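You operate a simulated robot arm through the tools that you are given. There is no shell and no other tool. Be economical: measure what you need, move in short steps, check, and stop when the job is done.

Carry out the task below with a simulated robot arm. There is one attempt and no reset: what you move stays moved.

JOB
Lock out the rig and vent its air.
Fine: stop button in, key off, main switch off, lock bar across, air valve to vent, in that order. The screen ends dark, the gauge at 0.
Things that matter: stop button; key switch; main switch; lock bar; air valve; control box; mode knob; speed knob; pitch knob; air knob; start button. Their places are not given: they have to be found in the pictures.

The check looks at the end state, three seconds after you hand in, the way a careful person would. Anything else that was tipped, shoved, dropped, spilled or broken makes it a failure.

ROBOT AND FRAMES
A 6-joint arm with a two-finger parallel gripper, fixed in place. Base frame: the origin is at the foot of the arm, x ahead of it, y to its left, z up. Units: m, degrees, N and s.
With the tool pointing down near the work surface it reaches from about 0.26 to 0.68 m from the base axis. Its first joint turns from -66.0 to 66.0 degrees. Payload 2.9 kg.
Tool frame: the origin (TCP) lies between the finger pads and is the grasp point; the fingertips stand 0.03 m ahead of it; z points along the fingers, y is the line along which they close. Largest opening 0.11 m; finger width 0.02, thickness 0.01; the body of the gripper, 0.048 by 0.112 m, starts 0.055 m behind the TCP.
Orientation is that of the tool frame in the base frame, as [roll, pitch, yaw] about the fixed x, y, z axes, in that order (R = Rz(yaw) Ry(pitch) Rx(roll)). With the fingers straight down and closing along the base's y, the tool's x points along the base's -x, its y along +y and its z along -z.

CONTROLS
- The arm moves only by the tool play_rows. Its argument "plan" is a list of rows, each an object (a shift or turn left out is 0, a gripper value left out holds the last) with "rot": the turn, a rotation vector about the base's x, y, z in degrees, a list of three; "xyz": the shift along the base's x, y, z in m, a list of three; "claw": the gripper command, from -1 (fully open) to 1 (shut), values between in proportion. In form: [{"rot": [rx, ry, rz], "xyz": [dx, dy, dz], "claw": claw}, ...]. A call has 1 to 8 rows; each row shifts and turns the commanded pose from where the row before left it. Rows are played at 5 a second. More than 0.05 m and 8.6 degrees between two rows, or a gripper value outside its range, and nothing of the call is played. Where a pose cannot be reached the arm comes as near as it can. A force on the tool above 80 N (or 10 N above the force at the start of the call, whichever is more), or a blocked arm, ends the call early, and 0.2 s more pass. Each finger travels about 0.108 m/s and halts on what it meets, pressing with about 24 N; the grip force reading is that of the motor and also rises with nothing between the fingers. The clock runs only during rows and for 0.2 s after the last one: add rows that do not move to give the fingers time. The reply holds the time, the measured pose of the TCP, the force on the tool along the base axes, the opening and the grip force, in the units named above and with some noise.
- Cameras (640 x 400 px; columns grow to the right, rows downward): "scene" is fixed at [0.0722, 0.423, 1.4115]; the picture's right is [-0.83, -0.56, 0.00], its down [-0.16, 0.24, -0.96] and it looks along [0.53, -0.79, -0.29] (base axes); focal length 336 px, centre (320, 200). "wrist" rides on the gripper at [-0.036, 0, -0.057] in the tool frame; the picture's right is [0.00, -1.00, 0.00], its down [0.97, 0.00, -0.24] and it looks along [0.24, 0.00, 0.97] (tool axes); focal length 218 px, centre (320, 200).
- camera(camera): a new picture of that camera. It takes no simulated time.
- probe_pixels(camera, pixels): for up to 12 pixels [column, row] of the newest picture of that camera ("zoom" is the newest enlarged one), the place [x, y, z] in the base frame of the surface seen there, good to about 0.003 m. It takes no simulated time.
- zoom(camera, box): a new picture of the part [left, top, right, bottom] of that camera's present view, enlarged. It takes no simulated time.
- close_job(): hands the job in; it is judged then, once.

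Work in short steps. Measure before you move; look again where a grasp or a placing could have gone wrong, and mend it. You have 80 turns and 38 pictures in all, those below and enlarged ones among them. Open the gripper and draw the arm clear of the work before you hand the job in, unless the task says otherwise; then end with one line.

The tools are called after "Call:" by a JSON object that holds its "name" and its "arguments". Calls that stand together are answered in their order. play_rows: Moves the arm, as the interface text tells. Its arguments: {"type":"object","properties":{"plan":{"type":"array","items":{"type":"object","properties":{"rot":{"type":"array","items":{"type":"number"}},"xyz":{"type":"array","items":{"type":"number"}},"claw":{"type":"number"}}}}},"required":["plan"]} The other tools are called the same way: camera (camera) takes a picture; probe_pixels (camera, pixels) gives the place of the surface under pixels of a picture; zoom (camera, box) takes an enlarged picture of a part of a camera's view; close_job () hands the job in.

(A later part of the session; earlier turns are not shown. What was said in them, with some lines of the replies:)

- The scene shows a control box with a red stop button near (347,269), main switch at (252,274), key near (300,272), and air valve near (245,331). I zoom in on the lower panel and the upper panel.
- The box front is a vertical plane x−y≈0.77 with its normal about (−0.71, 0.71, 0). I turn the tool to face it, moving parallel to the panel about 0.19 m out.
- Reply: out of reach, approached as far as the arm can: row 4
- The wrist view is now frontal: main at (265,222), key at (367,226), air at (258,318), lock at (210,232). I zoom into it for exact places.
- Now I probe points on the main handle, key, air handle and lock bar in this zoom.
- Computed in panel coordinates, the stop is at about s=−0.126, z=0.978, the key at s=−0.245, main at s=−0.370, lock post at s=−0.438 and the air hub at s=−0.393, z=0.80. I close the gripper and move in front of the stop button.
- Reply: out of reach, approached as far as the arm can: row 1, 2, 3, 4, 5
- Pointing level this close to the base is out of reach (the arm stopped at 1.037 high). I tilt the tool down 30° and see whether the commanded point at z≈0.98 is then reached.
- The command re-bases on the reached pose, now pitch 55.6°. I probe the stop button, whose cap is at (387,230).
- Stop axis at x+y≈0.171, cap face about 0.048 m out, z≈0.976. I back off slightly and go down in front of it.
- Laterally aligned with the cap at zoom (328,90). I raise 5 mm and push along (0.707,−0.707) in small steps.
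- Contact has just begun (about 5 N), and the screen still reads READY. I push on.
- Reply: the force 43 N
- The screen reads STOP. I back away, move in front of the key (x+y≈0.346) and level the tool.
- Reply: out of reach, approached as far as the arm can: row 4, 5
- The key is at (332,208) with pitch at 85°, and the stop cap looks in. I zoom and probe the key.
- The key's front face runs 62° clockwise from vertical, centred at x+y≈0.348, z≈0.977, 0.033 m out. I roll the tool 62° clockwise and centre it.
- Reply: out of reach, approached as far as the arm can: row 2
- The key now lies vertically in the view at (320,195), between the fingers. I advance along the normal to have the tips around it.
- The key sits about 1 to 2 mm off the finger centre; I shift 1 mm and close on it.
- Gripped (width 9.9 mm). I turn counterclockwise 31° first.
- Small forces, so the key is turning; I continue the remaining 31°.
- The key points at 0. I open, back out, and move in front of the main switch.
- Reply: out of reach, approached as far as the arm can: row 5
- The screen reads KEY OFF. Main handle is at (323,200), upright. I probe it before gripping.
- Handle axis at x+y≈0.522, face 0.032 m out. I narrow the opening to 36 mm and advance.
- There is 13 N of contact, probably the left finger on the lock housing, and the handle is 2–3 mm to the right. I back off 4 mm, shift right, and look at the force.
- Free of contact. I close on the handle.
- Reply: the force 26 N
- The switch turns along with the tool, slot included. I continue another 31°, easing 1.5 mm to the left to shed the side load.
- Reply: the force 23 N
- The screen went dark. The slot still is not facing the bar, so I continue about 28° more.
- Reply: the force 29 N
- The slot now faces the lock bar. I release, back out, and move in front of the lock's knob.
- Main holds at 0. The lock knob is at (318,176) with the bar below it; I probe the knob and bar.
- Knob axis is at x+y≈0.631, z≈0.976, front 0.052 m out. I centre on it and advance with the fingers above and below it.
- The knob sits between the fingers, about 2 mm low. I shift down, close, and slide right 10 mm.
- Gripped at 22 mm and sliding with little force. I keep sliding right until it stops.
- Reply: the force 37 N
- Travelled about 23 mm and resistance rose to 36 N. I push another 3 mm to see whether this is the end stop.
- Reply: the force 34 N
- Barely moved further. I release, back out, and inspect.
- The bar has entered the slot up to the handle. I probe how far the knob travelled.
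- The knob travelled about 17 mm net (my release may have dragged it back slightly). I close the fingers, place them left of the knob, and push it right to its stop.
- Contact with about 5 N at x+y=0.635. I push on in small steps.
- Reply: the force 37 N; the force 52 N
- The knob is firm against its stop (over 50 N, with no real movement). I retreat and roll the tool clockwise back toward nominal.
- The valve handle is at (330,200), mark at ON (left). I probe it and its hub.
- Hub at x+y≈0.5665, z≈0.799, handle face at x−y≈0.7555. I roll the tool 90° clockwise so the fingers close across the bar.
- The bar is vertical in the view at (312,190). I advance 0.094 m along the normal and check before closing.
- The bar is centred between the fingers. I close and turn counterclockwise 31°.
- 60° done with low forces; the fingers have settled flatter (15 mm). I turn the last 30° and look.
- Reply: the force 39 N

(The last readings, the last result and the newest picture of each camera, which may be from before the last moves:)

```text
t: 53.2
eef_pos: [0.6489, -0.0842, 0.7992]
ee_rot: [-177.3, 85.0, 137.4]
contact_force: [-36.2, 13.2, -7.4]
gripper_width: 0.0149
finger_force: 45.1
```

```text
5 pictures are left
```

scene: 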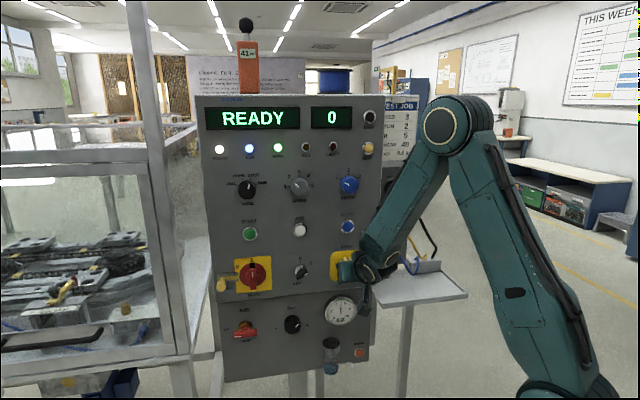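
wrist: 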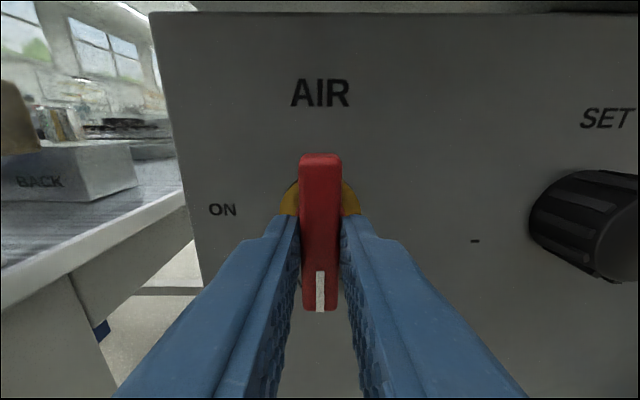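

The handle is upright with its mark down at VENT. I release and back out, then draw the arm clear.

Call:
{"name": "play_rows", "arguments": {"plan": [{"claw": 0.3}, {}, {"xyz": [-0.015, 0.015, 0]}, {"xyz": [-0.02, 0.02, 0]}, {"xyz": [-0.02, 0.02, 0]}, {"xyz": [-0.02, 0.02, 0.01], "claw": -1}, {}, {}]}}

Call:
{"name": "camera", "arguments": {"camera": "wrist"}}

```text
t: 55.0
eef_pos: [0.5764, -0.0071, 0.8134]
ee_rot: [179.1, 85.2, 134.1]
contact_force: [0.1, 0.1, -0.7]
gripper_width: 0.11
finger_force: 0.0
```

```text
4 pictures are left
```

wrist: 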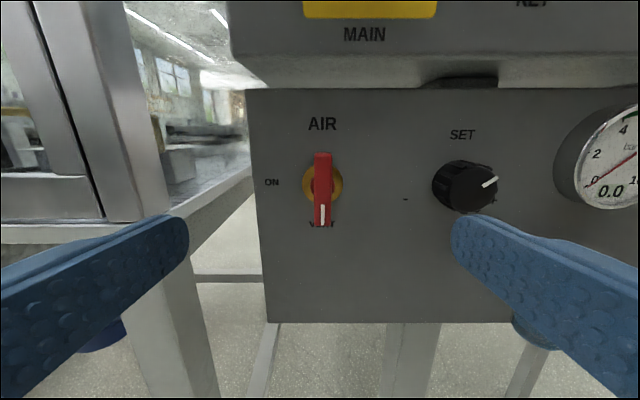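

The gauge reads 0.0. I draw the arm up and away from the panel, then check everything from the scene camera.

Call:
{"name": "play_rows", "arguments": {"plan": [{"xyz": [-0.03, 0.03, 0.01]}, {"rot": [5.0, 5.0, 0], "xyz": [-0.03, 0.03, 0.02]}, {"rot": [5.0, 5.0, 0], "xyz": [-0.025, 0.025, 0.03]}, {"rot": [5.0, 5.0, 0], "xyz": [-0.02, 0.02, 0.03]}, {"rot": [5.0, 5.0, 0], "xyz": [-0.02, 0.02, 0.03]}, {"rot": [5.0, 5.0, 0], "xyz": [-0.01, 0.01, 0.04]}, {"xyz": [-0.01, -0.02, 0.04]}, {}]}}

Call:
{"name": "camera", "arguments": {"camera": "scene"}}

```text
t: 56.8
eef_pos: [0.4301, 0.1094, 1.0113]
ee_rot: [-179.9, 49.9, 135.1]
contact_force: [0.1, 0.2, -0.1]
gripper_width: 0.11
finger_force: 0.0
```

```text
3 pictures are left
```

scene: 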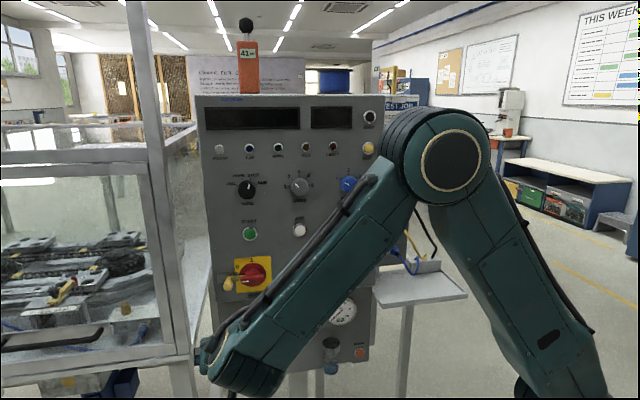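

The screen is dark. I zoom in on the lock bar and main switch, and look from the wrist at the rest.

Call:
{"name": "zoom", "arguments": {"camera": "scene", "box": [205, 245, 285, 300]}}

Call:
{"name": "camera", "arguments": {"camera": "wrist"}}

```text
7.27 times, centred on (245, 272) of scene
```

zoom: 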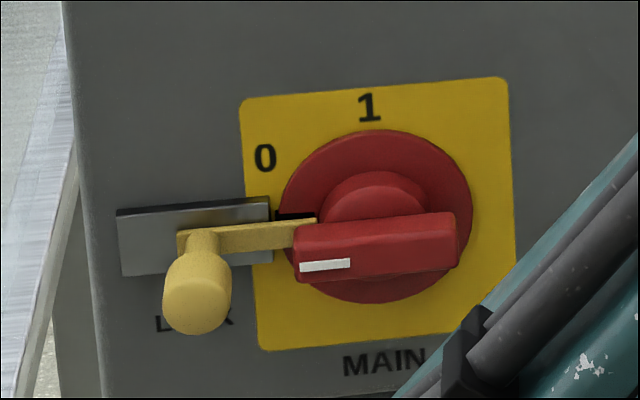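

```text
1 pictures are left
```

wrist: 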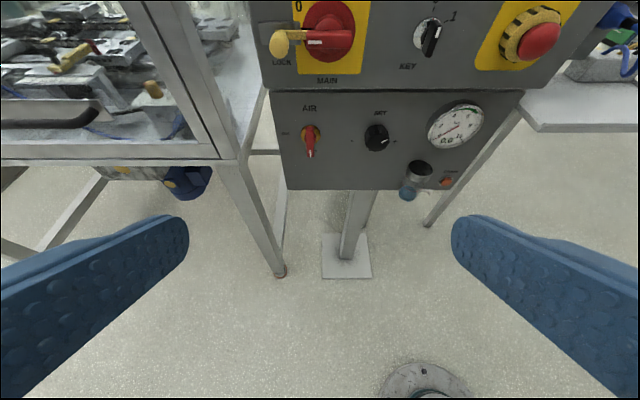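

The bar is across into the main switch's slot. I probe the knob to confirm its final travel.

Call:
{"name": "probe_pixels", "arguments": {"camera": "zoom", "pixels": [[195, 320], [180, 243], [240, 240], [305, 225], [125, 245], [168, 290], [228, 290], [290, 216]]}}

```text
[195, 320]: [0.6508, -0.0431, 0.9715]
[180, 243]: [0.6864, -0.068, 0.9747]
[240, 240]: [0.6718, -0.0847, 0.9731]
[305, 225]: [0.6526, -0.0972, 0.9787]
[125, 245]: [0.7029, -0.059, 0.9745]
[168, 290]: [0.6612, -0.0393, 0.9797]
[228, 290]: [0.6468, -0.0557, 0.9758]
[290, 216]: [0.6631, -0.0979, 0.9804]
```

The knob sits at the same place as before the 50 N push, so it is at its end stop. The key is at 0, main at 0, the valve at VENT, the gauge at 0.0 and the screen dark. I hand in.

Call:
{"name": "close_job", "arguments": {}}

```text
The job is handed in.
```

The rig is locked out and vented: stop button in, key off, main switch off, lock bar across, air valve at vent, done in that order. The screen is dark and the gauge reads 0.0.
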